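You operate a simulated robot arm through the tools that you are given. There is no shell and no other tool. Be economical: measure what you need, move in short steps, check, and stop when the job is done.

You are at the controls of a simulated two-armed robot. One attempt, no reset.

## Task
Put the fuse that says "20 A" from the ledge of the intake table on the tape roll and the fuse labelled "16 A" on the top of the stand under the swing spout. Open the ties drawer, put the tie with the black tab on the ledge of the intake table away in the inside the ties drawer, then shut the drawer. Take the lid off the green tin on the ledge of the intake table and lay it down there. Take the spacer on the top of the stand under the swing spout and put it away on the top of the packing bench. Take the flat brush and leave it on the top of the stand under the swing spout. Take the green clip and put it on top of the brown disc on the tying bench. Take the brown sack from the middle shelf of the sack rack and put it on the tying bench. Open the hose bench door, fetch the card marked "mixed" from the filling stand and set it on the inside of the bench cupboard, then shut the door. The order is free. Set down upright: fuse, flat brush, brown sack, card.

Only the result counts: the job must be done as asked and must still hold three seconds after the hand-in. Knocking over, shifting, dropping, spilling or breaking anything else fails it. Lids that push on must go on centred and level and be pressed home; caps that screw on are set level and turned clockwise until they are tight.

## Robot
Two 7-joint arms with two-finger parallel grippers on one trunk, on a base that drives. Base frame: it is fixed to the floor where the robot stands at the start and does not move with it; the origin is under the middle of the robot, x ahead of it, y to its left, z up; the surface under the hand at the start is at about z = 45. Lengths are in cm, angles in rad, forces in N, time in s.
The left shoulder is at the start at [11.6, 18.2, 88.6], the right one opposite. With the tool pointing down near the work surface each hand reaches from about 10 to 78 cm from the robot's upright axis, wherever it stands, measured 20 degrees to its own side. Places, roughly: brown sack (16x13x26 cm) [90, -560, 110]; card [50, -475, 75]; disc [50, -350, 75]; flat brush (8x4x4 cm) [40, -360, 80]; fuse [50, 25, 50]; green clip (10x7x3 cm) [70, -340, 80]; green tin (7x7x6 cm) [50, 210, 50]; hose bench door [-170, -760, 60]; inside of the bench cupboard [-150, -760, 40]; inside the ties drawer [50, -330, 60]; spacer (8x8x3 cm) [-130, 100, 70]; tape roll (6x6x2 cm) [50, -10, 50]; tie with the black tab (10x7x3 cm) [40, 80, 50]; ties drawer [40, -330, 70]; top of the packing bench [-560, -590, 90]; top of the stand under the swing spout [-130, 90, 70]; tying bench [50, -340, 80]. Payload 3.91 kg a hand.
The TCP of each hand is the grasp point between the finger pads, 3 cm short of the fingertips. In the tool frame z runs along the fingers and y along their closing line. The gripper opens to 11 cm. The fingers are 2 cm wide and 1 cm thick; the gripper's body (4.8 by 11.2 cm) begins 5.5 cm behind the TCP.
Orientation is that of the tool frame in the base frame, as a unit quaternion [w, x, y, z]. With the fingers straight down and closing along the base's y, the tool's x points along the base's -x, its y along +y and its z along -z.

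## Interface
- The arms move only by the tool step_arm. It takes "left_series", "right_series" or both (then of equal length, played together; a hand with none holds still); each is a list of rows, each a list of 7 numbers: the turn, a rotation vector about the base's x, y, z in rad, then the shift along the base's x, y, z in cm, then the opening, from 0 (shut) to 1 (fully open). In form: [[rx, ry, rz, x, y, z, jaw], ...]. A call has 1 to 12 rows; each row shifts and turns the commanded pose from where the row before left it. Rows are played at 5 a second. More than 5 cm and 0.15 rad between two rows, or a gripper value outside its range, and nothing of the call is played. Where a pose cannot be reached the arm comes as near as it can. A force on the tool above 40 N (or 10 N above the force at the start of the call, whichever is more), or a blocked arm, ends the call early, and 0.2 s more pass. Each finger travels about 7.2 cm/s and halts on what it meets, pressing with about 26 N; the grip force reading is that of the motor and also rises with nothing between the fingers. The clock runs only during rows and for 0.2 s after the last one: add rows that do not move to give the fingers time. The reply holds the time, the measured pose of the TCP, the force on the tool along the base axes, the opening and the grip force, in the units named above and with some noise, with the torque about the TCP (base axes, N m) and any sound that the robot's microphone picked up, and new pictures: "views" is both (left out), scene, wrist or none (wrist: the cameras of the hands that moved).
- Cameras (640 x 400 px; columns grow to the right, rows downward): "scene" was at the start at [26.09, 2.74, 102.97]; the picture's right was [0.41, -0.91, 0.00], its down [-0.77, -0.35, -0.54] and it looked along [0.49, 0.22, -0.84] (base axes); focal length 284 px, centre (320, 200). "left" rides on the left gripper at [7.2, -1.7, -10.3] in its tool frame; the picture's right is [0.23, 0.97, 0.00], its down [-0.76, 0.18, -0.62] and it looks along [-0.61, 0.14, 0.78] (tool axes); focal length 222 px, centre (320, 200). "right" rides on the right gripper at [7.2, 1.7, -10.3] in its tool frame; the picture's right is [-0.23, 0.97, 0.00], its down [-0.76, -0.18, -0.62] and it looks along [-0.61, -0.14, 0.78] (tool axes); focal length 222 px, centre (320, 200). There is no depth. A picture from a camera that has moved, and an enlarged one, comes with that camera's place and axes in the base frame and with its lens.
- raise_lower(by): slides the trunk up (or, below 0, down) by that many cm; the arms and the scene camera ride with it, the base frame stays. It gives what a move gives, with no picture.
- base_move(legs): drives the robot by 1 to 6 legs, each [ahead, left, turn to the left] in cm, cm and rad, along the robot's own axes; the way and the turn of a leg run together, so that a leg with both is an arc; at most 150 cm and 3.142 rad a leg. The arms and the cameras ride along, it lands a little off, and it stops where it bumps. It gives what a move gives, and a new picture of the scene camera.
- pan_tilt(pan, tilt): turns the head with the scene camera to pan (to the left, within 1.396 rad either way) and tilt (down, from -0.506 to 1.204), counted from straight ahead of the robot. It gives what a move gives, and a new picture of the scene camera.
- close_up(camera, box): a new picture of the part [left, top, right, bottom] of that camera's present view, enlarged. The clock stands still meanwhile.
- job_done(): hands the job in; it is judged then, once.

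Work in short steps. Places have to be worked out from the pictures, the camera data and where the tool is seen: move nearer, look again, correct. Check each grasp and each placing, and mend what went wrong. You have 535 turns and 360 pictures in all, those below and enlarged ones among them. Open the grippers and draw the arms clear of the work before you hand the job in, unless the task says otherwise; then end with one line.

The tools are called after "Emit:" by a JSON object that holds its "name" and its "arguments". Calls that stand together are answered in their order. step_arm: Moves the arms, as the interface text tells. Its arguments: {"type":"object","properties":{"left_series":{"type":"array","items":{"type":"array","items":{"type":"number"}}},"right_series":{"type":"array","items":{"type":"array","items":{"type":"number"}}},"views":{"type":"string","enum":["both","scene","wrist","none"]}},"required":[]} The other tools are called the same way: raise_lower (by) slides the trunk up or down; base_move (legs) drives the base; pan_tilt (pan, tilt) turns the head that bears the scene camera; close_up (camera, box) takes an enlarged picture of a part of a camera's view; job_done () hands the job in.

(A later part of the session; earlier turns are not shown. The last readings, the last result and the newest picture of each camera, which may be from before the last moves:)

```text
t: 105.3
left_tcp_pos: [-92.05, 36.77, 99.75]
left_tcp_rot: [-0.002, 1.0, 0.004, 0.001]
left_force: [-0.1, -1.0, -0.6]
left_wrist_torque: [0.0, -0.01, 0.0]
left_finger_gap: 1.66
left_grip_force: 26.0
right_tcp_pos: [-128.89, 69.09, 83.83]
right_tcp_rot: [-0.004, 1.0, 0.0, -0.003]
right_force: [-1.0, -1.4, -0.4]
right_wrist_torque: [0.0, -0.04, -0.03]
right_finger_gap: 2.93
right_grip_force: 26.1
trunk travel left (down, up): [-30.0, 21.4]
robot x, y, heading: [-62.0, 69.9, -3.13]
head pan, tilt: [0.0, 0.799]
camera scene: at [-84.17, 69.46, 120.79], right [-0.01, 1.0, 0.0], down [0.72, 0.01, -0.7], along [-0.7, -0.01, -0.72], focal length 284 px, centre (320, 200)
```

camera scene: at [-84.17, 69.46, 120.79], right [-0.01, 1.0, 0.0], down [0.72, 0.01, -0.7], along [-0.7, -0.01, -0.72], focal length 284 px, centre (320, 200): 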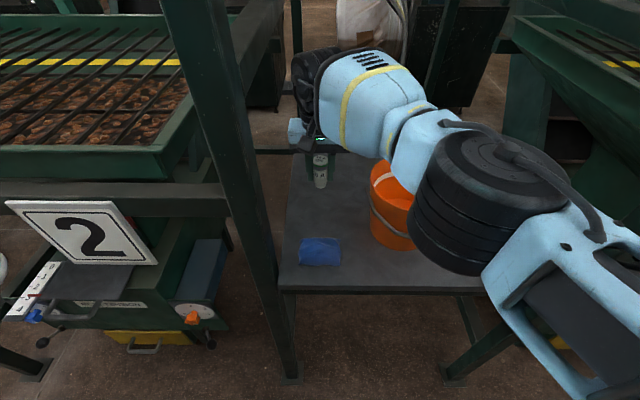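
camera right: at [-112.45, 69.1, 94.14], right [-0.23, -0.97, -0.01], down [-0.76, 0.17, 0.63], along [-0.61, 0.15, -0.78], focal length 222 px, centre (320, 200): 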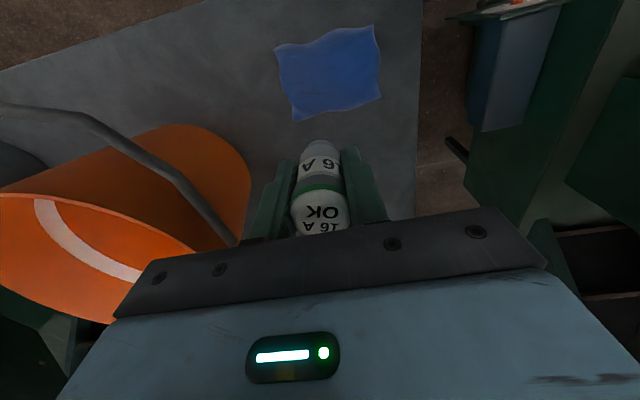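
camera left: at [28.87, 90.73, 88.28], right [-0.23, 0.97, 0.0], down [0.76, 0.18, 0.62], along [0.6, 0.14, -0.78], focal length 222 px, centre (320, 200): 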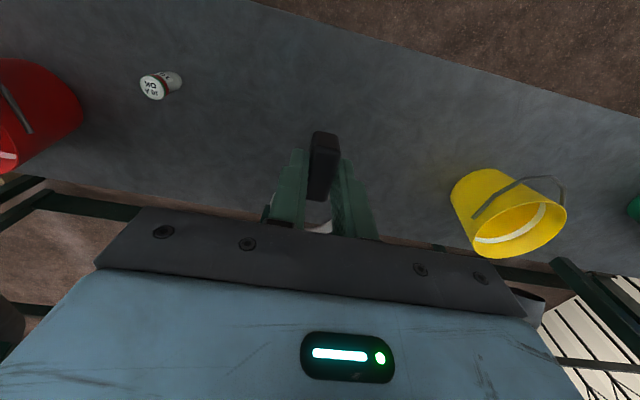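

Lower toward the stand top (expect contact near z 74.5).

Emit:
{"name": "step_arm", "arguments": {"right_series": [[0, 0, 0, -0.5, -0.6, -3, 0], [0, 0, 0, 0, 0, -3, 0], [0, 0, 0, 0, 0, -1.5, 0], [0, 0, 0, 0, 0, 0, 0]]}}

```text
t: 106.3
left_tcp_pos: [-91.91, 36.66, 99.84]
left_tcp_rot: [-0.002, 1.0, 0.004, 0.0]
left_force: [0.4, -0.4, 0.1]
left_wrist_torque: [0.01, 0.02, -0.01]
left_finger_gap: 1.61
left_grip_force: 26.8
right_tcp_pos: [-129.2, 71.31, 76.58]
right_tcp_rot: [-0.005, 1.0, -0.023, -0.007]
right_force: [-6.3, -4.7, 18.7]
right_wrist_torque: [-0.35, 0.18, -0.02]
right_finger_gap: 2.93
right_grip_force: 25.9
right hand out of reach, approached as far as the arm can: row 1, 3
trunk travel left (down, up): [-30.0, 21.4]
robot x, y, heading: [-61.3, 69.67, -3.131]
head pan, tilt: [0.0, 0.799]
camera scene: at [-83.97, 69.41, 120.86], right [-0.01, 1.0, 0.0], down [0.72, 0.01, -0.7], along [-0.7, -0.01, -0.72], focal length 284 px, centre (320, 200)
camera right: at [-121.73, 69.23, 86.77], right [-0.27, -0.96, -0.01], down [-0.74, 0.21, 0.64], along [-0.61, 0.18, -0.77], focal length 222 px, centre (320, 200)
```

scene: 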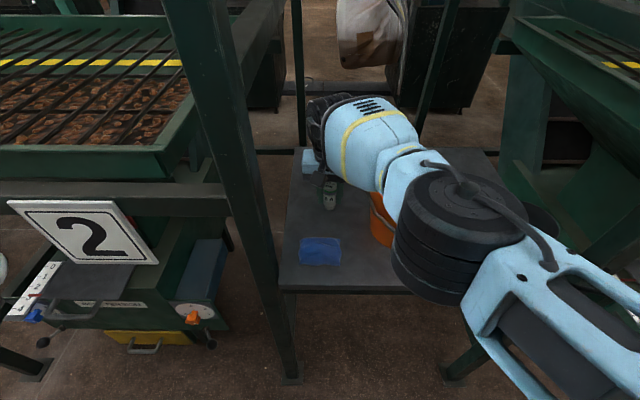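
right: 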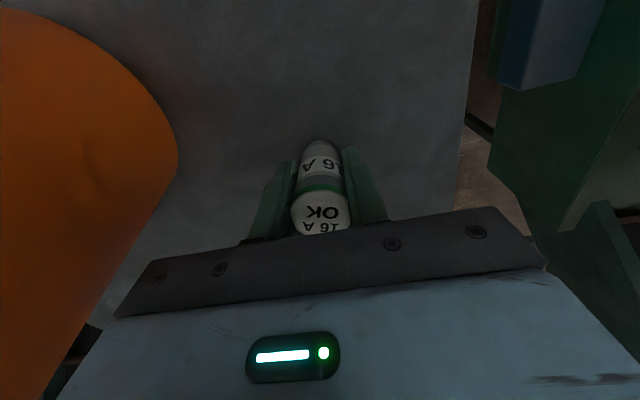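

Torque matches the fuse bottom touching the surface (stand top ≈ 72). I ease up slightly and look at the contact before releasing.

Emit:
{"name": "step_arm", "arguments": {"right_series": [[0, 0, 0, 0.5, 2.0, 0.8, 0], [0, 0, 0, 0, 0, 0, 0]]}}

```text
t: 106.9
left_tcp_pos: [-92.04, 36.79, 99.8]
left_tcp_rot: [-0.001, 1.0, 0.004, 0.001]
left_force: [0.4, 0.6, 0.6]
left_wrist_torque: [0.05, -0.01, 0.01]
left_finger_gap: 1.66
left_grip_force: 26.0
right_tcp_pos: [-127.31, 70.47, 76.89]
right_tcp_rot: [-0.006, 1.0, -0.001, -0.003]
right_force: [-0.4, 0.4, -1.2]
right_wrist_torque: [0.01, 0.03, -0.02]
right_finger_gap: 2.91
right_grip_force: 26.0
trunk travel left (down, up): [-30.0, 21.4]
robot x, y, heading: [-61.44, 69.58, -3.133]
head pan, tilt: [0.0, 0.799]
camera scene: at [-84.04, 69.35, 120.81], right [-0.01, 1.0, 0.0], down [0.72, 0.01, -0.7], along [-0.7, -0.01, -0.72], focal length 284 px, centre (320, 200)
camera right: at [-119.86, 68.75, 87.14], right [-0.23, -0.97, -0.01], down [-0.76, 0.17, 0.63], along [-0.61, 0.15, -0.78], focal length 222 px, centre (320, 200)
```

scene: 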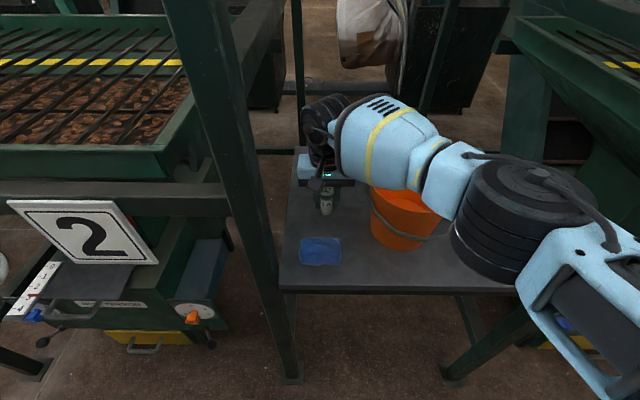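
right: 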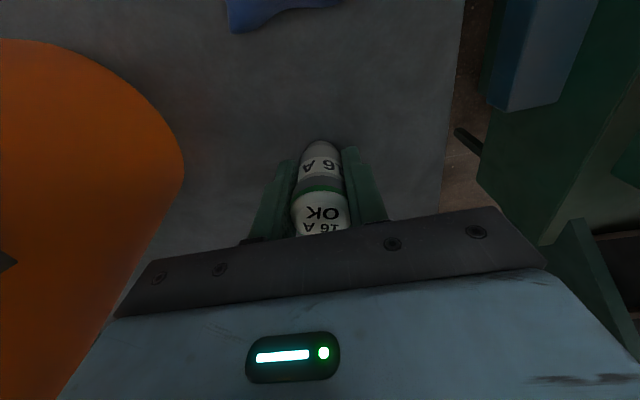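

Free again and level at z 76.9; lower in small steps until contact, then release.

Emit:
{"name": "step_arm", "arguments": {"right_series": [[0, 0, 0, 0, 0, -0.2, 0], [0, 0, 0, 0, 0, -0.2, 0], [0, 0, 0, 0, 0, -0.1, 0], [0, 0, 0, 0, 0, 0, 0]], "views": "none"}}

```text
t: 107.9
left_tcp_pos: [-91.95, 36.8, 99.77]
left_tcp_rot: [-0.002, 1.0, 0.004, 0.0]
left_force: [-0.3, -0.3, -0.3]
left_wrist_torque: [0.0, 0.0, -0.03]
left_finger_gap: 1.66
left_grip_force: 25.4
right_tcp_pos: [-127.4, 70.49, 76.63]
right_tcp_rot: [-0.003, 1.0, -0.001, -0.004]
right_force: [-0.3, -2.1, 4.7]
right_wrist_torque: [-0.1, -0.01, 0.02]
right_finger_gap: 2.92
right_grip_force: 25.9
trunk travel left (down, up): [-30.0, 21.4]
robot x, y, heading: [-61.83, 70.0, -3.134]
head pan, tilt: [0.0, 0.799]
```

Contact with 4.7 N. Release with modest opening and rise.

Emit:
{"name": "step_arm", "arguments": {"right_series": [[0, 0, 0, 0, 0, 0, 0.5], [0, 0, 0, 0, 0, 0, 0.5], [0, 0, 0, 0, 0, 0, 0.5], [0, 0, 0, 0, 0, 4, 0.5], [0, 0, 0, 0, 0, 4, 0.5], [0, 0, 0, 2, 0, 4, 0.5], [0, 0, 0, 4, 0, 2, 0.5], [0, 0, 0, 0, 0, 0, 0.5]]}}

```text
t: 109.7
left_tcp_pos: [-92.17, 36.75, 99.74]
left_tcp_rot: [-0.001, 1.0, 0.004, 0.001]
left_force: [0.5, 0.5, 0.0]
left_wrist_torque: [0.01, 0.01, 0.01]
left_finger_gap: 1.65
left_grip_force: 26.0
right_tcp_pos: [-121.32, 70.63, 90.65]
right_tcp_rot: [-0.004, 1.0, -0.001, -0.003]
right_force: [-0.3, 0.6, 0.5]
right_wrist_torque: [-0.03, -0.01, 0.01]
right_finger_gap: 5.5
right_grip_force: 0.1
trunk travel left (down, up): [-30.0, 21.4]
robot x, y, heading: [-61.52, 70.03, -3.131]
head pan, tilt: [0.0, 0.799]
camera scene: at [-84.12, 69.44, 120.8], right [-0.01, 1.0, 0.0], down [0.72, 0.01, -0.7], along [-0.7, -0.01, -0.72], focal length 284 px, centre (320, 200)
camera right: at [-113.98, 68.92, 100.91], right [-0.23, -0.97, -0.01], down [-0.76, 0.18, 0.63], along [-0.61, 0.15, -0.78], focal length 222 px, centre (320, 200)
```

scene: 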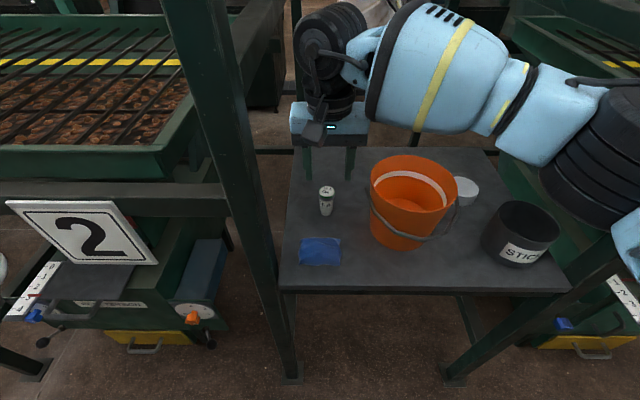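
right: 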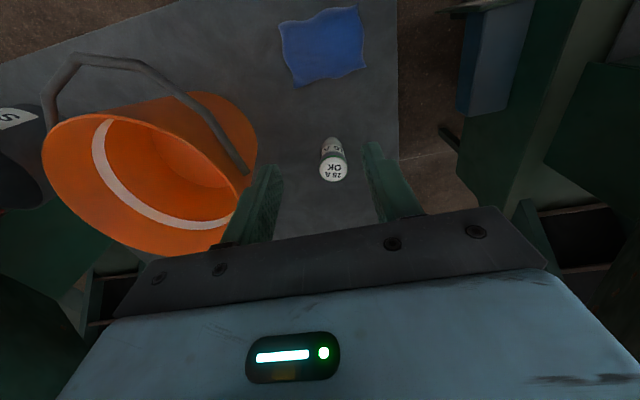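

The 16 A fuse stands on the stand and the bucket is unmoved. I retract the right arm, back off, and turn around.

Emit:
{"name": "step_arm", "arguments": {"right_series": [[0, 0, 0, 4.8, 0, 1, 1], [0, 0, 0, 4.8, 0, 0, 1], [0, 0, 0, 4.8, 0, 0, 1], [0, 0, 0, 4.8, 1, 0, 1], [0, 0, 0, 4.8, 1, 0, 1], [0, 0, 0, 2, 3, 0, 1]], "views": "none"}}

Emit:
{"name": "base_move", "arguments": {"legs": [[-37, 0, 0], [0, 0, 3.13]]}}

Emit:
{"name": "pan_tilt", "arguments": {"pan": -0.9, "tilt": 0.35}}

```text
t: 111.1
left_tcp_pos: [-92.0, 36.85, 99.88]
left_tcp_rot: [-0.001, 1.0, 0.004, 0.001]
left_force: [0.8, -0.6, 0.8]
left_wrist_torque: [0.02, 0.0, 0.03]
left_finger_gap: 1.65
left_grip_force: 25.9
right_tcp_pos: [-95.47, 75.59, 91.61]
right_tcp_rot: [-0.004, 1.0, -0.001, -0.003]
right_force: [0.0, 0.3, 0.3]
right_wrist_torque: [0.02, 0.02, 0.03]
right_finger_gap: 11.02
right_grip_force: 0.1
trunk travel left (down, up): [-30.0, 21.4]
robot x, y, heading: [-61.57, 69.74, -3.128]
head pan, tilt: [0.0, 0.799]
```

```text
t: 120.7
left_tcp_pos: [7.83, 102.13, 99.7]
left_tcp_rot: [-0.001, 0.017, 1.0, -0.002]
left_force: [-0.1, -0.6, 0.4]
left_wrist_torque: [-0.03, 0.0, 0.02]
left_finger_gap: 1.66
left_grip_force: 25.1
right_tcp_pos: [9.53, 63.17, 91.64]
right_tcp_rot: [0.003, 0.022, 1.0, -0.004]
right_force: [-0.8, 0.4, -0.1]
right_wrist_torque: [-0.01, 0.02, 0.01]
right_finger_gap: 11.01
right_grip_force: 0.1
trunk travel left (down, up): [-30.0, 21.4]
robot x, y, heading: [-23.88, 70.27, -0.033]
head pan, tilt: [0.0, 0.799]
camera scene: at [-1.44, 69.44, 120.81], right [-0.03, -1.0, 0.0], down [-0.72, 0.02, -0.7], along [0.7, -0.02, -0.72], focal length 284 px, centre (320, 200)
```

scene: 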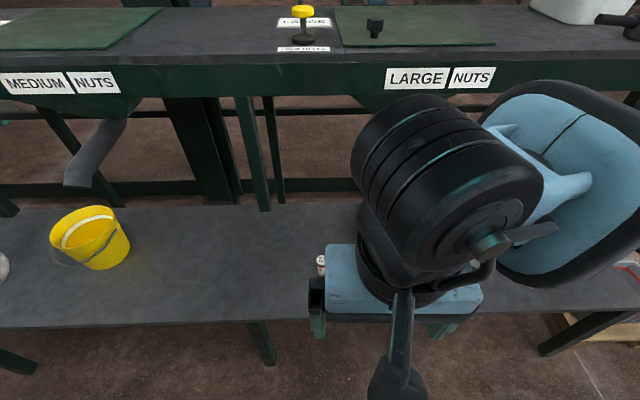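

```text
t: 121.9
left_tcp_pos: [7.8, 101.98, 99.78]
left_tcp_rot: [0.0, 0.017, 1.0, -0.002]
left_force: [-0.4, -0.1, -0.1]
left_wrist_torque: [0.0, 0.05, -0.01]
left_finger_gap: 1.64
left_grip_force: 26.2
right_tcp_pos: [9.44, 63.22, 91.67]
right_tcp_rot: [0.004, 0.023, 1.0, -0.004]
right_force: [0.2, 0.5, 0.0]
right_wrist_torque: [-0.01, 0.01, 0.02]
right_finger_gap: 11.02
right_grip_force: 0.0
trunk travel left (down, up): [-30.0, 21.4]
robot x, y, heading: [-24.02, 70.18, -0.029]
head pan, tilt: [-0.901, 0.351]
camera scene: at [-3.94, 62.23, 124.77], right [-0.8, -0.6, 0.0], down [-0.21, 0.28, -0.94], along [0.56, -0.75, -0.34], focal length 284 px, centre (320, 200)
```

scene: 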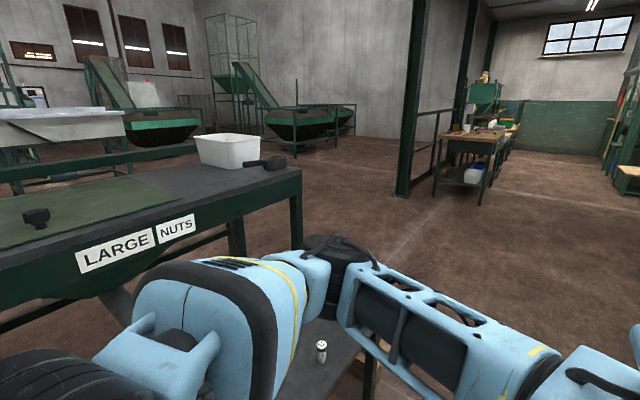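

Clear floor along the corridor to the tying bench. I drive right 2 legs (to y≈-230).

Emit:
{"name": "base_move", "arguments": {"legs": [[0, 0, 0.03], [0, -150, 0], [0, -150, 0]]}}

```text
t: 148.1
left_tcp_pos: [0.54, -193.54, 99.78]
left_tcp_rot: [-0.001, 0.013, 1.0, -0.001]
left_force: [0.7, 0.5, -1.3]
left_wrist_torque: [0.0, -0.02, 0.01]
left_finger_gap: 1.65
left_grip_force: 25.9
right_tcp_pos: [2.6, -232.59, 91.54]
right_tcp_rot: [0.003, 0.018, 1.0, -0.003]
right_force: [-0.2, 1.0, 0.5]
right_wrist_torque: [-0.01, -0.02, 0.02]
right_finger_gap: 11.01
right_grip_force: 0.0
trunk travel left (down, up): [-30.0, 21.4]
robot x, y, heading: [-30.78, -225.69, -0.028]
head pan, tilt: [-0.901, 0.351]
camera scene: at [-10.86, -233.48, 124.77], right [-0.8, -0.6, 0.0], down [-0.21, 0.27, -0.94], along [0.56, -0.75, -0.34], focal length 284 px, centre (320, 200)
```

scene: 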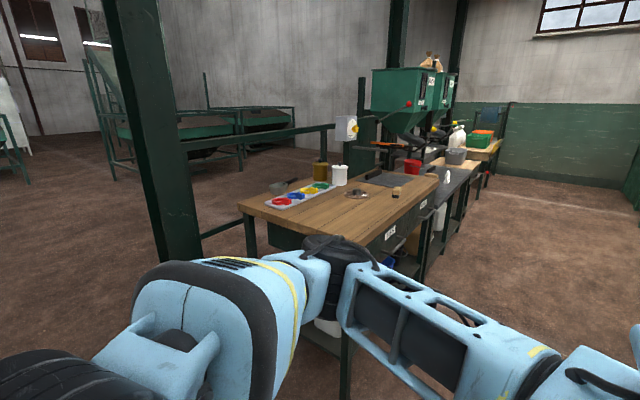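

The tying bench front edge is at x≈28. I continue right 105 and look at it from the front.

Emit:
{"name": "base_move", "arguments": {"legs": [[0, 0, 0.028], [0, -105, 0]]}}

Emit:
{"name": "pan_tilt", "arguments": {"pan": 0, "tilt": 0.7}}

```text
t: 157.8
left_tcp_pos: [0.21, -294.49, 99.81]
left_tcp_rot: [0.0, -0.007, 1.0, -0.002]
left_force: [-0.1, 0.5, 0.4]
left_wrist_torque: [0.03, 0.01, 0.02]
left_finger_gap: 1.66
left_grip_force: 26.0
right_tcp_pos: [3.79, -333.19, 91.61]
right_tcp_rot: [0.003, -0.002, 1.0, -0.003]
right_force: [0.1, -0.4, 0.4]
right_wrist_torque: [0.0, 0.01, 0.01]
right_finger_gap: 11.01
right_grip_force: 0.0
trunk travel left (down, up): [-30.0, 21.4]
robot x, y, heading: [-30.04, -327.45, 0.021]
head pan, tilt: [-0.901, 0.351]
camera scene: at [-9.62, -334.79, 124.77], right [-0.77, -0.63, 0.0], down [-0.22, 0.27, -0.94], along [0.59, -0.73, -0.34], focal length 284 px, centre (320, 200)
```

scene: 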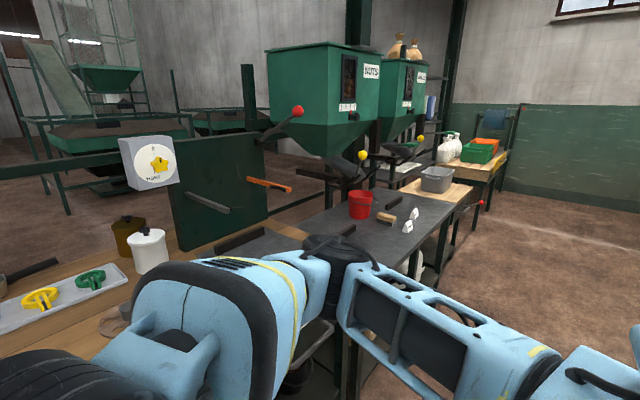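

```text
t: 159.0
left_tcp_pos: [0.24, -294.43, 99.77]
left_tcp_rot: [-0.001, -0.006, 1.0, -0.002]
left_force: [-0.5, 0.2, 0.2]
left_wrist_torque: [0.0, -0.01, -0.02]
left_finger_gap: 1.65
left_grip_force: 26.0
right_tcp_pos: [3.79, -333.23, 91.58]
right_tcp_rot: [0.004, -0.001, 1.0, -0.003]
right_force: [-0.6, -0.3, -0.7]
right_wrist_torque: [0.0, -0.03, -0.01]
right_finger_gap: 11.01
right_grip_force: 0.1
trunk travel left (down, up): [-30.0, 21.4]
robot x, y, heading: [-30.14, -327.28, 0.017]
head pan, tilt: [0.0, 0.7]
camera scene: at [-7.02, -327.45, 121.63], right [0.02, -1.0, 0.0], down [-0.64, -0.01, -0.77], along [0.77, 0.01, -0.64], focal length 284 px, centre (320, 200)
```

scene: 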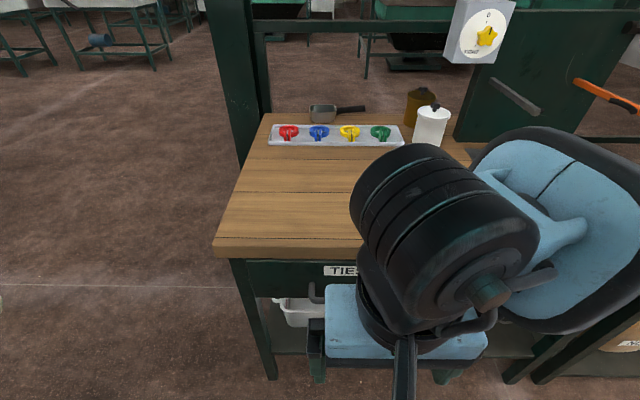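

The TIES drawer and clip tray are visible but my arm blocks the rest. I back up 35 for a full view.

Emit:
{"name": "base_move", "arguments": {"legs": [[-35, 0, -0.017]]}}

Emit:
{"name": "pan_tilt", "arguments": {"pan": -0.1, "tilt": 0.42}}

Emit:
{"name": "close_up", "arguments": {"camera": "scene", "box": [180, 120, 500, 320]}}

```text
t: 161.3
left_tcp_pos: [-34.42, -295.24, 99.81]
left_tcp_rot: [0.0, 0.003, 1.0, -0.002]
left_force: [0.3, 0.2, 0.0]
left_wrist_torque: [0.02, -0.01, 0.01]
left_finger_gap: 1.63
left_grip_force: 26.0
right_tcp_pos: [-31.6, -334.16, 91.67]
right_tcp_rot: [0.003, 0.01, 1.0, -0.003]
right_force: [0.0, 0.2, 0.0]
right_wrist_torque: [0.02, -0.02, 0.01]
right_finger_gap: 10.97
right_grip_force: 0.1
trunk travel left (down, up): [-30.0, 21.4]
robot x, y, heading: [-65.46, -327.86, 0.0]
head pan, tilt: [0.0, 0.7]
camera scene: at [-42.34, -328.11, 121.64], right [-0.01, -1.0, 0.0], down [-0.64, 0.0, -0.77], along [0.77, 0.0, -0.64], focal length 284 px, centre (320, 200)
```

scene: 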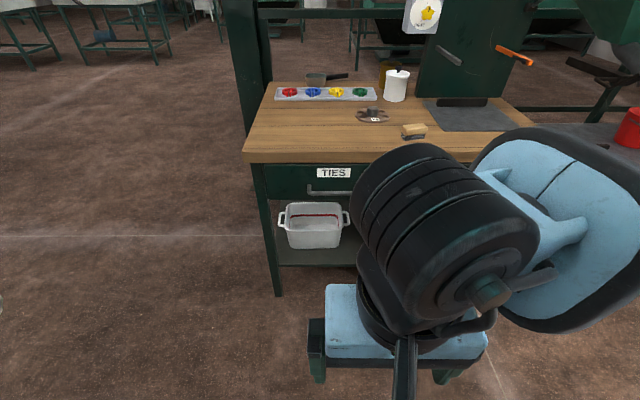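

```text
t: 162.1
left_tcp_pos: [-34.42, -295.26, 99.73]
left_tcp_rot: [-0.002, 0.003, 1.0, -0.001]
left_force: [-0.7, -0.2, -0.5]
left_wrist_torque: [-0.01, -0.02, -0.03]
left_finger_gap: 1.63
left_grip_force: 26.1
right_tcp_pos: [-31.68, -333.99, 91.58]
right_tcp_rot: [0.004, 0.01, 1.0, -0.004]
right_force: [-0.3, 0.0, 0.5]
right_wrist_torque: [-0.02, -0.02, 0.0]
right_finger_gap: 11.03
right_grip_force: 0.0
trunk travel left (down, up): [-30.0, 21.4]
robot x, y, heading: [-65.29, -327.84, -0.008]
head pan, tilt: [-0.099, 0.421]
camera scene: at [-41.59, -329.03, 124.12], right [-0.11, -0.99, 0.0], down [-0.41, 0.04, -0.91], along [0.91, -0.1, -0.41], focal length 284 px, centre (320, 200)
```

scene: 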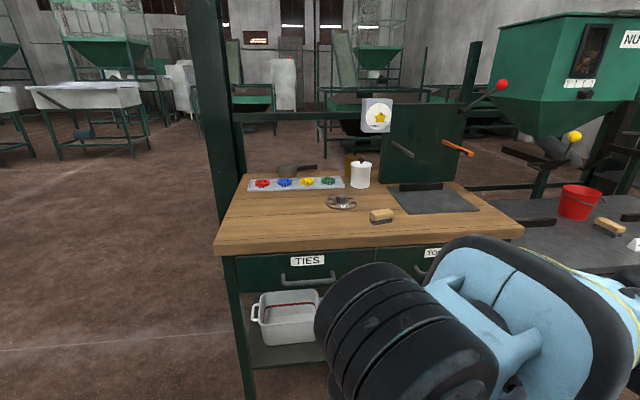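

```text
2.00 times, centred on (340, 220) of scene
camera zoom: at [-41.59, -329.03, 124.12], right [-0.11, -0.99, 0.0], down [-0.41, 0.04, -0.91], along [0.91, -0.1, -0.41], focal length 567 px, centre (280, 160)
```

zoom: 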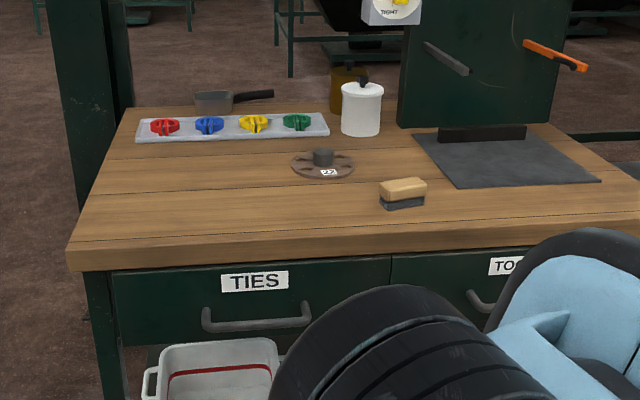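

Drawer handle is a horizontal bar near [29,-333,65]. I lower the trunk and turn the right hand to point forward with its fingers closing vertically.

Emit:
{"name": "raise_lower", "arguments": {"by": -15}}

Emit:
{"name": "step_arm", "arguments": {"right_series": [[-0.0806, -0.0806, 0.0806, 2.0, 0, 0, 1], [-0.0806, -0.0806, 0.0806, 2.0, 0, 0, 1], [-0.0806, -0.0806, 0.0806, 2.0, 0, 0, 1], [-0.0806, -0.0806, 0.0806, 2.0, 0, 0, 1], [-0.0806, -0.0806, 0.0806, 2.0, 0, 0, 1], [-0.0806, -0.0806, 0.0806, 2.0, 0, 0, 1], [-0.0806, -0.0806, 0.0806, 2.0, 0, 0, 1], [-0.0806, -0.0806, 0.0806, 2.0, 0, 0, 1], [-0.0806, -0.0806, 0.0806, 2.0, 0, 0, 1], [-0.0806, -0.0806, 0.0806, 2.0, 0, 0, 1], [-0.0806, -0.0806, 0.0806, 1.0, 0, 0, 1]], "views": "none"}}

Emit:
{"name": "step_arm", "arguments": {"right_series": [[-0.0806, -0.0806, 0.0806, 1.0, 0, 0, 1], [-0.0806, -0.0806, 0.0806, 1.0, 0, 0, 1], [-0.0806, -0.0806, 0.0806, 1.0, 0, 0, 1], [-0.0806, -0.0806, 0.0806, 0, 0, 0, 1], [0, 0, 0, 0, 0, 0, 1]]}}

```text
t: 163.8
left_tcp_pos: [-34.29, -295.25, 84.78]
left_tcp_rot: [-0.001, 0.004, 1.0, -0.002]
left_force: [0.4, 0.7, 0.2]
left_wrist_torque: [-0.03, 0.02, -0.01]
left_finger_gap: 1.64
left_grip_force: 25.5
right_tcp_pos: [-31.58, -334.13, 76.72]
right_tcp_rot: [0.004, 0.01, 1.0, -0.004]
right_force: [-0.7, -0.5, 0.1]
right_wrist_torque: [-0.02, -0.02, -0.02]
right_finger_gap: 11.0
right_grip_force: 0.0
trunk travel left (down, up): [-15.0, 36.4]
robot x, y, heading: [-65.25, -327.93, -0.005]
head pan, tilt: [-0.099, 0.421]
```

```text
t: 166.2
left_tcp_pos: [-34.29, -295.26, 84.83]
left_tcp_rot: [-0.001, 0.003, 1.0, -0.001]
left_force: [0.1, 0.3, -0.5]
left_wrist_torque: [-0.02, 0.0, 0.0]
left_finger_gap: 1.66
left_grip_force: 25.7
right_tcp_pos: [-10.54, -334.02, 76.69]
right_tcp_rot: [0.408, -0.394, 0.72, -0.399]
right_force: [-1.0, 1.1, 0.2]
right_wrist_torque: [-0.01, 0.01, -0.04]
right_finger_gap: 11.0
right_grip_force: 0.0
trunk travel left (down, up): [-15.0, 36.4]
robot x, y, heading: [-65.7, -327.78, -0.009]
head pan, tilt: [-0.099, 0.421]
```

```text
t: 167.4
left_tcp_pos: [-34.43, -295.28, 84.64]
left_tcp_rot: [-0.001, 0.003, 1.0, -0.002]
left_force: [-0.1, -0.3, 0.6]
left_wrist_torque: [-0.01, -0.01, 0.01]
left_finger_gap: 1.65
left_grip_force: 26.2
right_tcp_pos: [-7.54, -334.11, 76.73]
right_tcp_rot: [0.509, -0.494, 0.501, -0.495]
right_force: [1.7, 0.7, -0.2]
right_wrist_torque: [-0.02, 0.01, -0.01]
right_finger_gap: 10.97
right_grip_force: 0.1
trunk travel left (down, up): [-15.0, 36.4]
robot x, y, heading: [-65.42, -327.47, -0.011]
head pan, tilt: [-0.099, 0.421]
camera scene: at [-36.45, -329.07, 107.78], right [-0.11, -0.99, 0.0], down [-0.41, 0.04, -0.91], along [0.91, -0.1, -0.41], focal length 284 px, centre (320, 200)
camera right: at [-17.69, -341.3, 74.69], right [0.01, 0.25, -0.97], down [-0.63, 0.75, 0.19], along [0.78, 0.61, 0.16], focal length 222 px, centre (320, 200)
```

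scene: 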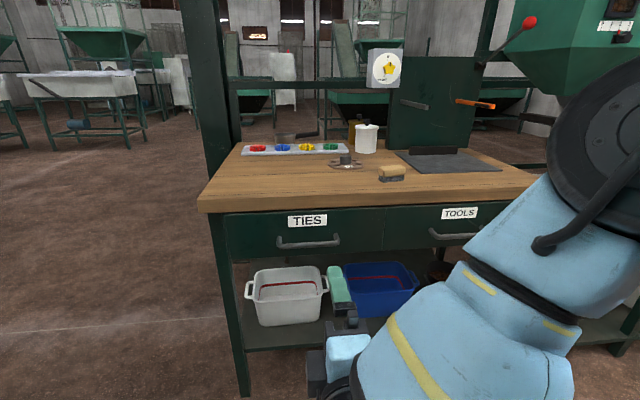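
right: 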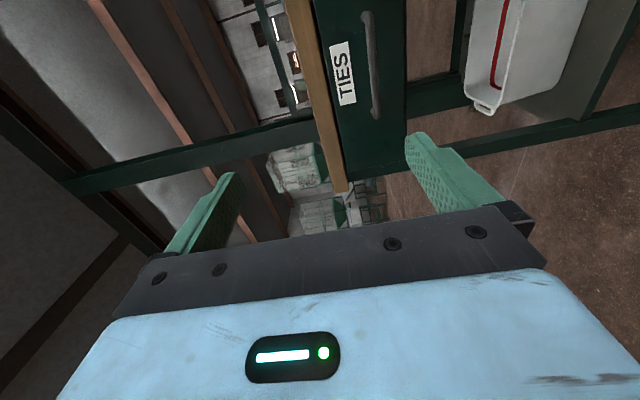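

Hand is oriented properly. Lower to handle height z≈68 and drive ahead 22, then re-measure.

Emit:
{"name": "step_arm", "arguments": {"right_series": [[0, 0, 0, 0, 0.3, -4.3, 1], [0, 0, 0, 0, 0.3, -4.3, 1], [0, 0, 0, 0, 0, 0, 1]], "views": "none"}}

Emit:
{"name": "base_move", "arguments": {"legs": [[22, 0, 0.008]]}}

Emit:
{"name": "step_arm", "arguments": {"right_series": [[0, 0, 0, 0, 0, 0, 1]], "views": "wrist"}}

```text
t: 168.2
left_tcp_pos: [-34.16, -295.3, 84.8]
left_tcp_rot: [-0.001, 0.003, 1.0, -0.001]
left_force: [0.7, -1.1, 0.0]
left_wrist_torque: [-0.02, -0.01, 0.0]
left_finger_gap: 1.62
left_grip_force: 26.1
right_tcp_pos: [-8.18, -332.54, 68.96]
right_tcp_rot: [0.507, -0.495, 0.503, -0.496]
right_force: [-0.3, -0.2, -0.9]
right_wrist_torque: [0.05, 0.01, -0.01]
right_finger_gap: 10.99
right_grip_force: 0.0
right hand out of reach, approached as far as the arm can: row 2
trunk travel left (down, up): [-15.0, 36.4]
robot x, y, heading: [-65.4, -328.04, -0.007]
head pan, tilt: [-0.099, 0.421]
```

```text
t: 169.9
left_tcp_pos: [-12.39, -294.99, 84.76]
left_tcp_rot: [0.0, -0.002, 1.0, -0.002]
left_force: [-0.3, -0.5, -0.7]
left_wrist_torque: [0.0, 0.0, -0.01]
left_finger_gap: 1.65
left_grip_force: 25.4
right_tcp_pos: [14.17, -331.99, 68.91]
right_tcp_rot: [0.509, -0.496, 0.501, -0.494]
right_force: [-0.1, -0.3, -0.5]
right_wrist_torque: [0.0, -0.04, -0.01]
right_finger_gap: 10.98
right_grip_force: 0.1
trunk travel left (down, up): [-15.0, 36.4]
robot x, y, heading: [-43.21, -327.81, 0.002]
head pan, tilt: [-0.099, 0.421]
camera scene: at [-14.18, -328.79, 107.77], right [-0.1, -1.0, 0.0], down [-0.41, 0.04, -0.91], along [0.91, -0.09, -0.41], focal length 284 px, centre (320, 200)
```

scene: 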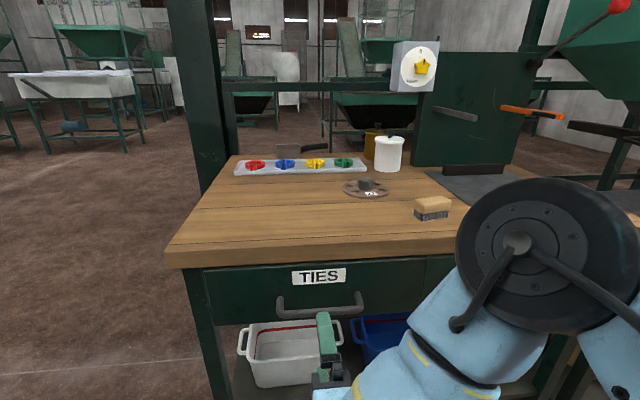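

```text
t: 170.3
left_tcp_pos: [-12.54, -294.9, 84.71]
left_tcp_rot: [-0.001, -0.002, 1.0, -0.002]
left_force: [-0.6, 0.5, 0.2]
left_wrist_torque: [0.01, 0.0, -0.04]
left_finger_gap: 1.64
left_grip_force: 26.4
right_tcp_pos: [14.08, -331.94, 68.87]
right_tcp_rot: [0.509, -0.497, 0.5, -0.493]
right_force: [0.1, 0.4, -0.3]
right_wrist_torque: [0.02, 0.0, 0.02]
right_finger_gap: 10.98
right_grip_force: 0.1
trunk travel left (down, up): [-15.0, 36.4]
robot x, y, heading: [-43.03, -327.7, 0.006]
head pan, tilt: [-0.099, 0.421]
camera right: at [4.05, -339.2, 66.97], right [0.0, 0.25, -0.97], down [-0.63, 0.75, 0.19], along [0.77, 0.61, 0.16], focal length 222 px, centre (320, 200)
```

right: 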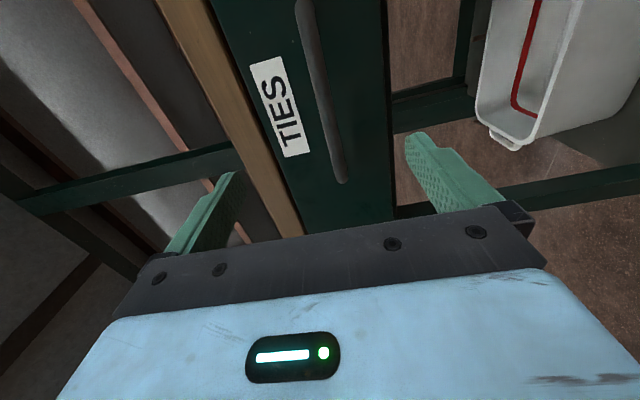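

Handle bar at about [26.3,-332.6,68.4]. I narrow the opening and advance to surround it.

Emit:
{"name": "step_arm", "arguments": {"right_series": [[0, 0, 0, 3, -0.3, -0.3, 0.5], [0, 0, 0, 3, -0.3, -0.2, 0.5], [0, 0, 0, 2.5, 0, 0, 0.5], [0, 0, 0, 1.5, 0, 0, 0.5], [0, 0, 0, 0, 0, 0, 0.5]]}}

```text
t: 171.5
left_tcp_pos: [-12.45, -295.02, 84.85]
left_tcp_rot: [-0.001, -0.002, 1.0, -0.002]
left_force: [0.3, 0.7, 0.1]
left_wrist_torque: [0.02, 0.0, -0.03]
left_finger_gap: 1.66
left_grip_force: 25.8
right_tcp_pos: [23.12, -329.93, 70.07]
right_tcp_rot: [0.505, -0.498, 0.502, -0.494]
right_force: [-3.7, -1.3, -7.0]
right_wrist_torque: [-0.08, 0.2, 0.08]
right_finger_gap: 5.91
right_grip_force: 3.9
right hand out of reach, approached as far as the arm can: row 1, 2, 3, 4
trunk travel left (down, up): [-15.0, 36.4]
robot x, y, heading: [-42.95, -328.0, 0.004]
head pan, tilt: [-0.099, 0.421]
camera scene: at [-14.2, -328.8, 107.77], right [-0.1, -1.0, 0.0], down [-0.41, 0.04, -0.91], along [0.91, -0.09, -0.41], focal length 284 px, centre (320, 200)
camera right: at [12.84, -337.12, 68.42], right [0.0, 0.24, -0.97], down [-0.63, 0.75, 0.19], along [0.78, 0.61, 0.15], focal length 222 px, centre (320, 200)
```

scene: 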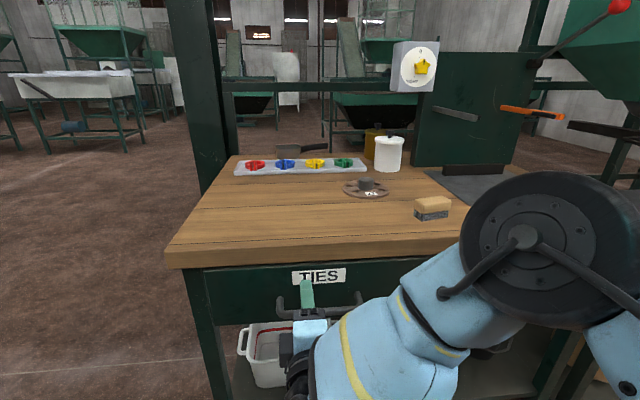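
right: 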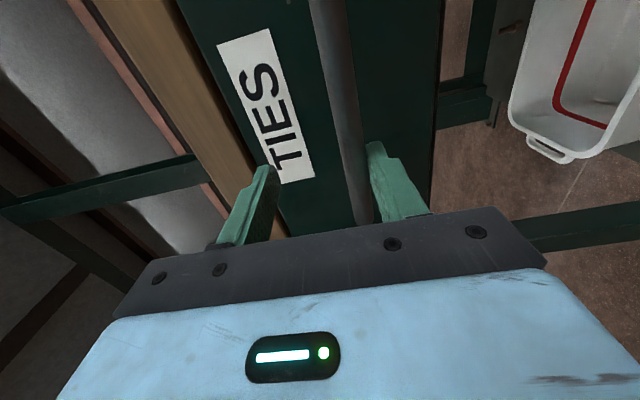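

The hand drifted up and the lower finger touches the bar. I back off 5 cm and lower the trunk 6 to regain reach.

Emit:
{"name": "step_arm", "arguments": {"right_series": [[0, 0, 0, -4, 0, 0, 0.5], [0, 0, 0, -4, 0, 0, 0.5], [0, 0, 0, 0, 0, 0, 0.5]], "views": "none"}}

Emit:
{"name": "raise_lower", "arguments": {"by": -8}}

Emit:
{"name": "step_arm", "arguments": {"right_series": [[0, 0, 0, 0, -0.5, 4, 0.5], [0, 0, 0, 0, 0, 3, 0.5], [0, 0, 0, 0, 0, 0, 0.5]], "views": "wrist"}}

```text
t: 172.3
left_tcp_pos: [-12.42, -294.94, 84.77]
left_tcp_rot: [0.0, -0.001, 1.0, -0.002]
left_force: [-0.2, 0.4, -0.4]
left_wrist_torque: [0.04, -0.04, -0.02]
left_finger_gap: 1.65
left_grip_force: 26.2
right_tcp_pos: [15.33, -330.02, 70.27]
right_tcp_rot: [0.508, -0.497, 0.501, -0.493]
right_force: [0.3, 3.3, -12.1]
right_wrist_torque: [-0.03, 0.16, 0.2]
right_finger_gap: 6.14
right_grip_force: 6.7
trunk travel left (down, up): [-15.0, 36.4]
robot x, y, heading: [-43.26, -327.82, 0.008]
head pan, tilt: [-0.099, 0.421]
```

```text
t: 173.1
left_tcp_pos: [-11.05, -294.85, 77.25]
left_tcp_rot: [-0.027, -0.002, 1.0, -0.003]
left_force: [-0.2, 0.2, 0.4]
left_wrist_torque: [0.01, 0.01, 0.0]
left_finger_gap: 1.64
left_grip_force: 26.2
right_tcp_pos: [16.13, -330.64, 65.23]
right_tcp_rot: [0.514, -0.479, 0.503, -0.504]
right_force: [0.6, 4.0, 28.3]
right_wrist_torque: [-0.44, -0.16, -0.26]
right_finger_gap: 6.87
right_grip_force: 13.6
trunk travel left (down, up): [-9.0, 42.4]
robot x, y, heading: [-43.06, -327.53, 0.006]
head pan, tilt: [-0.099, 0.421]
stopped: the force on the tool passed its limit at 48 N (the readings are from after the stop); the commanded pose is now the measured one
```

```text
t: 173.9
left_tcp_pos: [-10.58, -294.88, 77.03]
left_tcp_rot: [-0.029, -0.001, 1.0, -0.002]
left_force: [-0.1, 0.3, 0.3]
left_wrist_torque: [0.01, 0.01, 0.0]
left_finger_gap: 1.64
left_grip_force: 26.8
right_tcp_pos: [16.21, -331.31, 70.99]
right_tcp_rot: [0.504, -0.49, 0.509, -0.497]
right_force: [0.1, 1.4, -39.9]
right_wrist_torque: [-0.35, 0.34, 0.14]
right_finger_gap: 7.47
right_grip_force: 20.0
trunk travel left (down, up): [-9.0, 42.4]
robot x, y, heading: [-43.27, -327.72, 0.006]
head pan, tilt: [-0.099, 0.421]
camera right: at [5.93, -338.25, 69.14], right [0.0, 0.25, -0.97], down [-0.61, 0.76, 0.2], along [0.79, 0.59, 0.16], focal length 222 px, centre (320, 200)
```

right: 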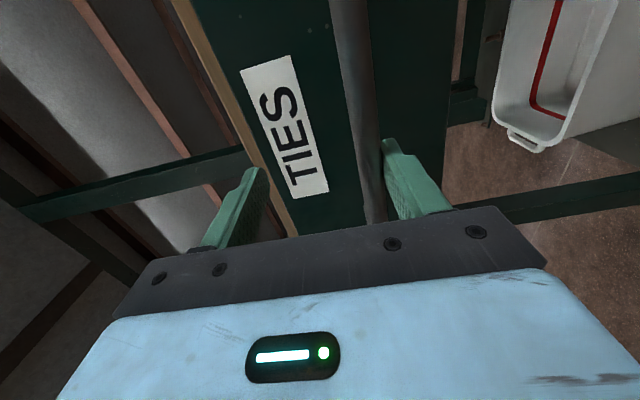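

The bar is actually between the fingers (the drawer has followed a bit); the lower finger presses up on it. I lower 2.5 and close on the bar.

Emit:
{"name": "step_arm", "arguments": {"right_series": [[0, 0, 0, 0, 0, -1.5, 0.5], [0, 0, 0, 0, 0, -1, 0.5], [0, 0, 0, 0, 0, 0, 0.3], [0, 0, 0, 0, 0, 0, 0], [0, 0, 0, 0, 0, 0, 0], [0, 0, 0, 0, 0, 0, 0]]}}

```text
t: 175.1
left_tcp_pos: [-10.88, -294.96, 77.26]
left_tcp_rot: [-0.028, -0.002, 1.0, -0.003]
left_force: [0.1, 0.2, -0.1]
left_wrist_torque: [0.01, -0.03, 0.04]
left_finger_gap: 1.66
left_grip_force: 26.5
right_tcp_pos: [15.77, -331.04, 67.99]
right_tcp_rot: [0.499, -0.498, 0.511, -0.492]
right_force: [-1.3, 2.3, -21.0]
right_wrist_torque: [-0.56, 0.24, -0.46]
right_finger_gap: 1.37
right_grip_force: 25.7
trunk travel left (down, up): [-9.0, 42.4]
robot x, y, heading: [-43.16, -327.84, 0.004]
head pan, tilt: [-0.099, 0.421]
stopped in row 5 (right hand): the force on the tool passed its limit at 52 N (the readings are from after the stop); the commanded pose is now the measured one
camera scene: at [-11.61, -328.69, 100.57], right [-0.09, -1.0, 0.0], down [-0.41, 0.04, -0.91], along [0.91, -0.09, -0.41], focal length 284 px, centre (320, 200)
camera right: at [5.46, -338.25, 66.35], right [-0.02, 0.25, -0.97], down [-0.61, 0.76, 0.2], along [0.79, 0.6, 0.14], focal length 222 px, centre (320, 200)
```

scene: 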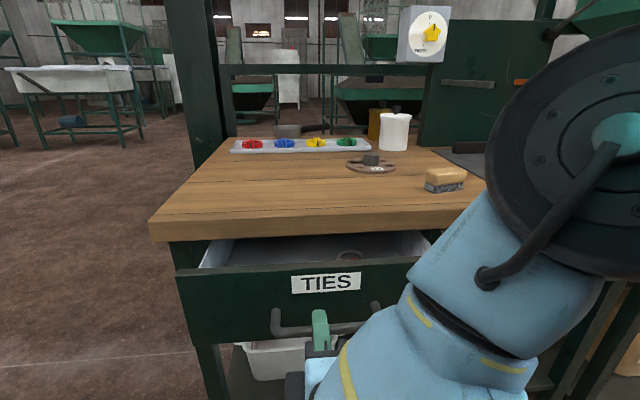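
right: 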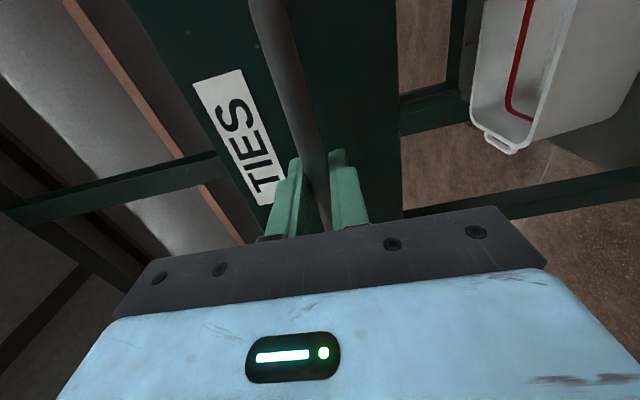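

Gripped the bar; the drawer is part open. I relax z slightly and pull further by backing the base 14 cm.

Emit:
{"name": "step_arm", "arguments": {"right_series": [[0, 0, 0, 0, 0, -0.3, 0], [0, 0, 0, 0, 0, 0, 0]], "views": "none"}}

Emit:
{"name": "base_move", "arguments": {"legs": [[-14, 0, 0]]}}

```text
t: 175.7
left_tcp_pos: [-10.81, -294.78, 77.21]
left_tcp_rot: [-0.028, -0.002, 1.0, -0.003]
left_force: [0.6, 0.4, -1.2]
left_wrist_torque: [0.03, -0.04, 0.02]
left_finger_gap: 1.63
left_grip_force: 25.8
right_tcp_pos: [15.99, -331.22, 67.97]
right_tcp_rot: [0.502, -0.494, 0.509, -0.494]
right_force: [-0.6, 1.9, -18.1]
right_wrist_torque: [-0.97, 0.2, 0.72]
right_finger_gap: 1.38
right_grip_force: 44.7
trunk travel left (down, up): [-9.0, 42.4]
robot x, y, heading: [-43.3, -327.65, 0.006]
head pan, tilt: [-0.099, 0.421]
```

```text
t: 177.0
left_tcp_pos: [-24.45, -294.93, 77.17]
left_tcp_rot: [-0.028, -0.002, 1.0, -0.003]
left_force: [0.3, 1.2, -0.5]
left_wrist_torque: [0.0, 0.03, 0.02]
left_finger_gap: 1.62
left_grip_force: 26.2
right_tcp_pos: [2.13, -331.24, 67.97]
right_tcp_rot: [0.502, -0.494, 0.51, -0.493]
right_force: [0.0, 11.8, -19.5]
right_wrist_torque: [-0.88, 0.21, 0.39]
right_finger_gap: 1.39
right_grip_force: 44.9
trunk travel left (down, up): [-9.0, 42.4]
robot x, y, heading: [-57.15, -327.6, 0.003]
head pan, tilt: [-0.099, 0.421]
camera scene: at [-25.28, -328.72, 100.53], right [-0.09, -1.0, 0.0], down [-0.41, 0.04, -0.91], along [0.91, -0.09, -0.41], focal length 284 px, centre (320, 200)
```

scene: 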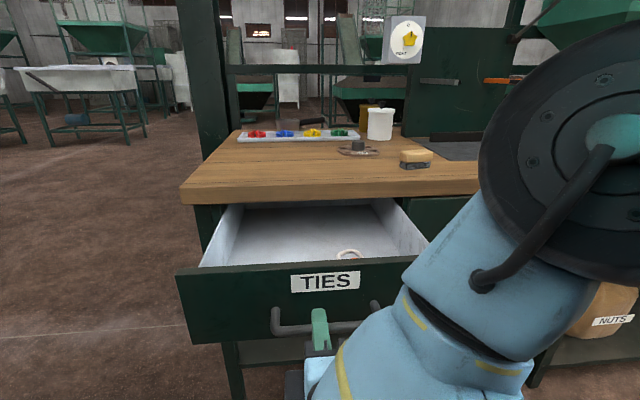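

The drawer is well open. I release the bar, back off 7 cm and move the right hand aside to the right; also level the left hand.

Emit:
{"name": "step_arm", "arguments": {"right_series": [[0, 0, 0, 0, 0, 0, 0.4], [0, 0, 0, 0, 0, 0, 0.4], [0, 0, 0, 0, 0, 0.3, 0.4]], "left_series": [[0, -0.056, 0, 0, 0, 0, 0], [0, 0, 0, 0, 0, 1, 0], [0, 0, 0, 0, 0, 1, 0]], "views": "wrist"}}

```text
t: 177.8
left_tcp_pos: [-24.13, -294.69, 79.69]
left_tcp_rot: [0.001, -0.002, 1.0, -0.003]
left_force: [0.3, -0.6, -0.5]
left_wrist_torque: [-0.03, -0.03, 0.01]
left_finger_gap: 1.66
left_grip_force: 25.6
left hand out of reach, approached as far as the arm can: row 1
right_tcp_pos: [2.2, -331.31, 68.52]
right_tcp_rot: [0.503, -0.493, 0.51, -0.493]
right_force: [-0.8, -0.1, 0.0]
right_wrist_torque: [0.01, -0.01, -0.04]
right_finger_gap: 4.42
right_grip_force: 0.1
trunk travel left (down, up): [-9.0, 42.4]
robot x, y, heading: [-56.88, -328.26, 0.003]
head pan, tilt: [-0.099, 0.421]
camera right: at [-8.14, -338.33, 66.64], right [-0.01, 0.25, -0.97], down [-0.62, 0.76, 0.2], along [0.79, 0.6, 0.15], focal length 222 px, centre (320, 200)
camera left: at [-31.33, -296.37, 90.0], right [-0.23, 0.97, -0.01], down [0.76, 0.18, 0.62], along [0.61, 0.14, -0.78], focal length 222 px, centre (320, 200)
```

right: 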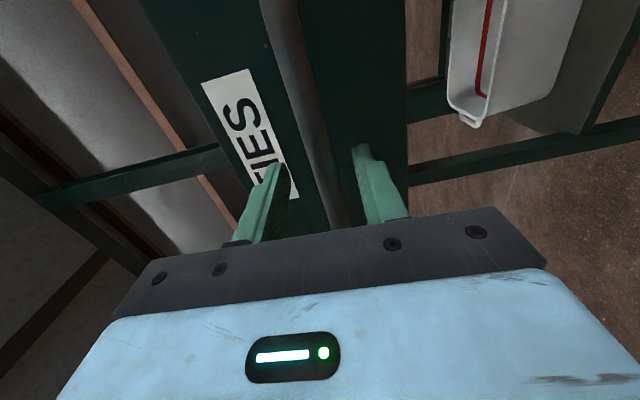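
left: 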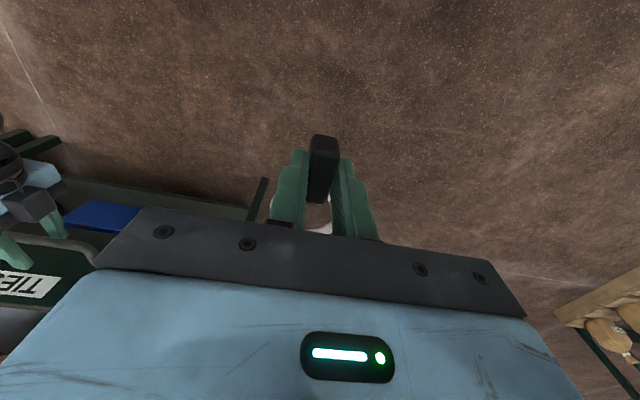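

Free of load. Back 8 cm, then move the right hand right by 25 and look.

Emit:
{"name": "base_move", "arguments": {"legs": [[-8, 0, 0]]}}

Emit:
{"name": "step_arm", "arguments": {"right_series": [[0, 0, 0, -1, -4.5, 0, 0], [0, 0, 0, 0, -4.5, 0, 0], [0, 0, 0, 0, -4.5, 0, 0], [0, 0, 0, 0, -4.5, 0, 0], [0, 0, 0, 0, -4.5, 0, 0], [0, 0, 0, 0, -4.5, 0, 0], [0, 0, 0, 0, 0, 0, 0]], "views": "scene"}}

```text
t: 178.9
left_tcp_pos: [-31.78, -294.65, 79.71]
left_tcp_rot: [0.0, -0.003, 1.0, -0.002]
left_force: [0.4, -0.2, -0.2]
left_wrist_torque: [0.02, 0.01, -0.02]
left_finger_gap: 1.65
left_grip_force: 26.1
right_tcp_pos: [-5.76, -331.33, 68.48]
right_tcp_rot: [0.503, -0.493, 0.51, -0.493]
right_force: [-0.7, 0.0, 0.2]
right_wrist_torque: [-0.02, 0.02, -0.01]
right_finger_gap: 4.4
right_grip_force: 0.1
trunk travel left (down, up): [-9.0, 42.4]
robot x, y, heading: [-64.69, -328.14, 0.005]
head pan, tilt: [-0.099, 0.421]
camera scene: at [-33.18, -328.82, 100.59], right [-0.09, -1.0, 0.0], down [-0.41, 0.04, -0.91], along [0.91, -0.09, -0.41], focal length 284 px, centre (320, 200)
```

scene: 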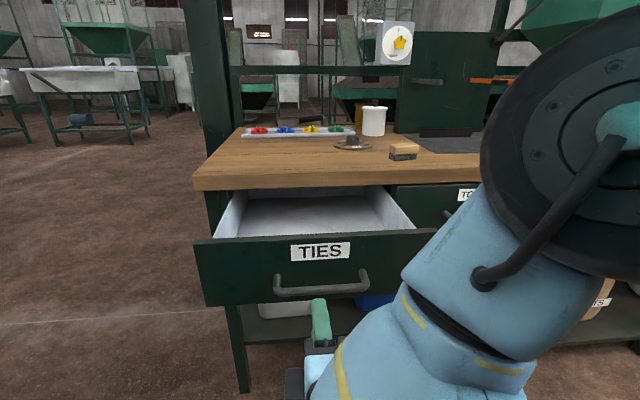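

```text
t: 180.5
left_tcp_pos: [-31.81, -294.73, 79.62]
left_tcp_rot: [0.0, -0.003, 1.0, -0.003]
left_force: [-1.0, 0.9, -0.1]
left_wrist_torque: [0.01, 0.0, 0.01]
left_finger_gap: 1.65
left_grip_force: 25.9
right_tcp_pos: [-11.46, -341.29, 71.87]
right_tcp_rot: [0.501, -0.493, 0.512, -0.494]
right_force: [-0.4, 0.0, -0.3]
right_wrist_torque: [0.0, -0.02, 0.03]
right_finger_gap: 0.0
right_grip_force: 26.3
right hand out of reach, approached as far as the arm can: row 2, 3, 4, 5, 6
trunk travel left (down, up): [-9.0, 42.4]
robot x, y, heading: [-64.58, -327.75, 0.011]
head pan, tilt: [-0.099, 0.421]
camera scene: at [-33.13, -328.81, 100.57], right [-0.09, -1.0, 0.0], down [-0.41, 0.04, -0.91], along [0.91, -0.09, -0.41], focal length 284 px, centre (320, 200)
```

scene: 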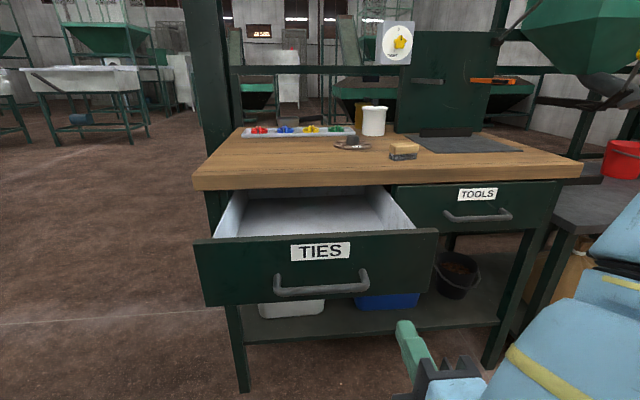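

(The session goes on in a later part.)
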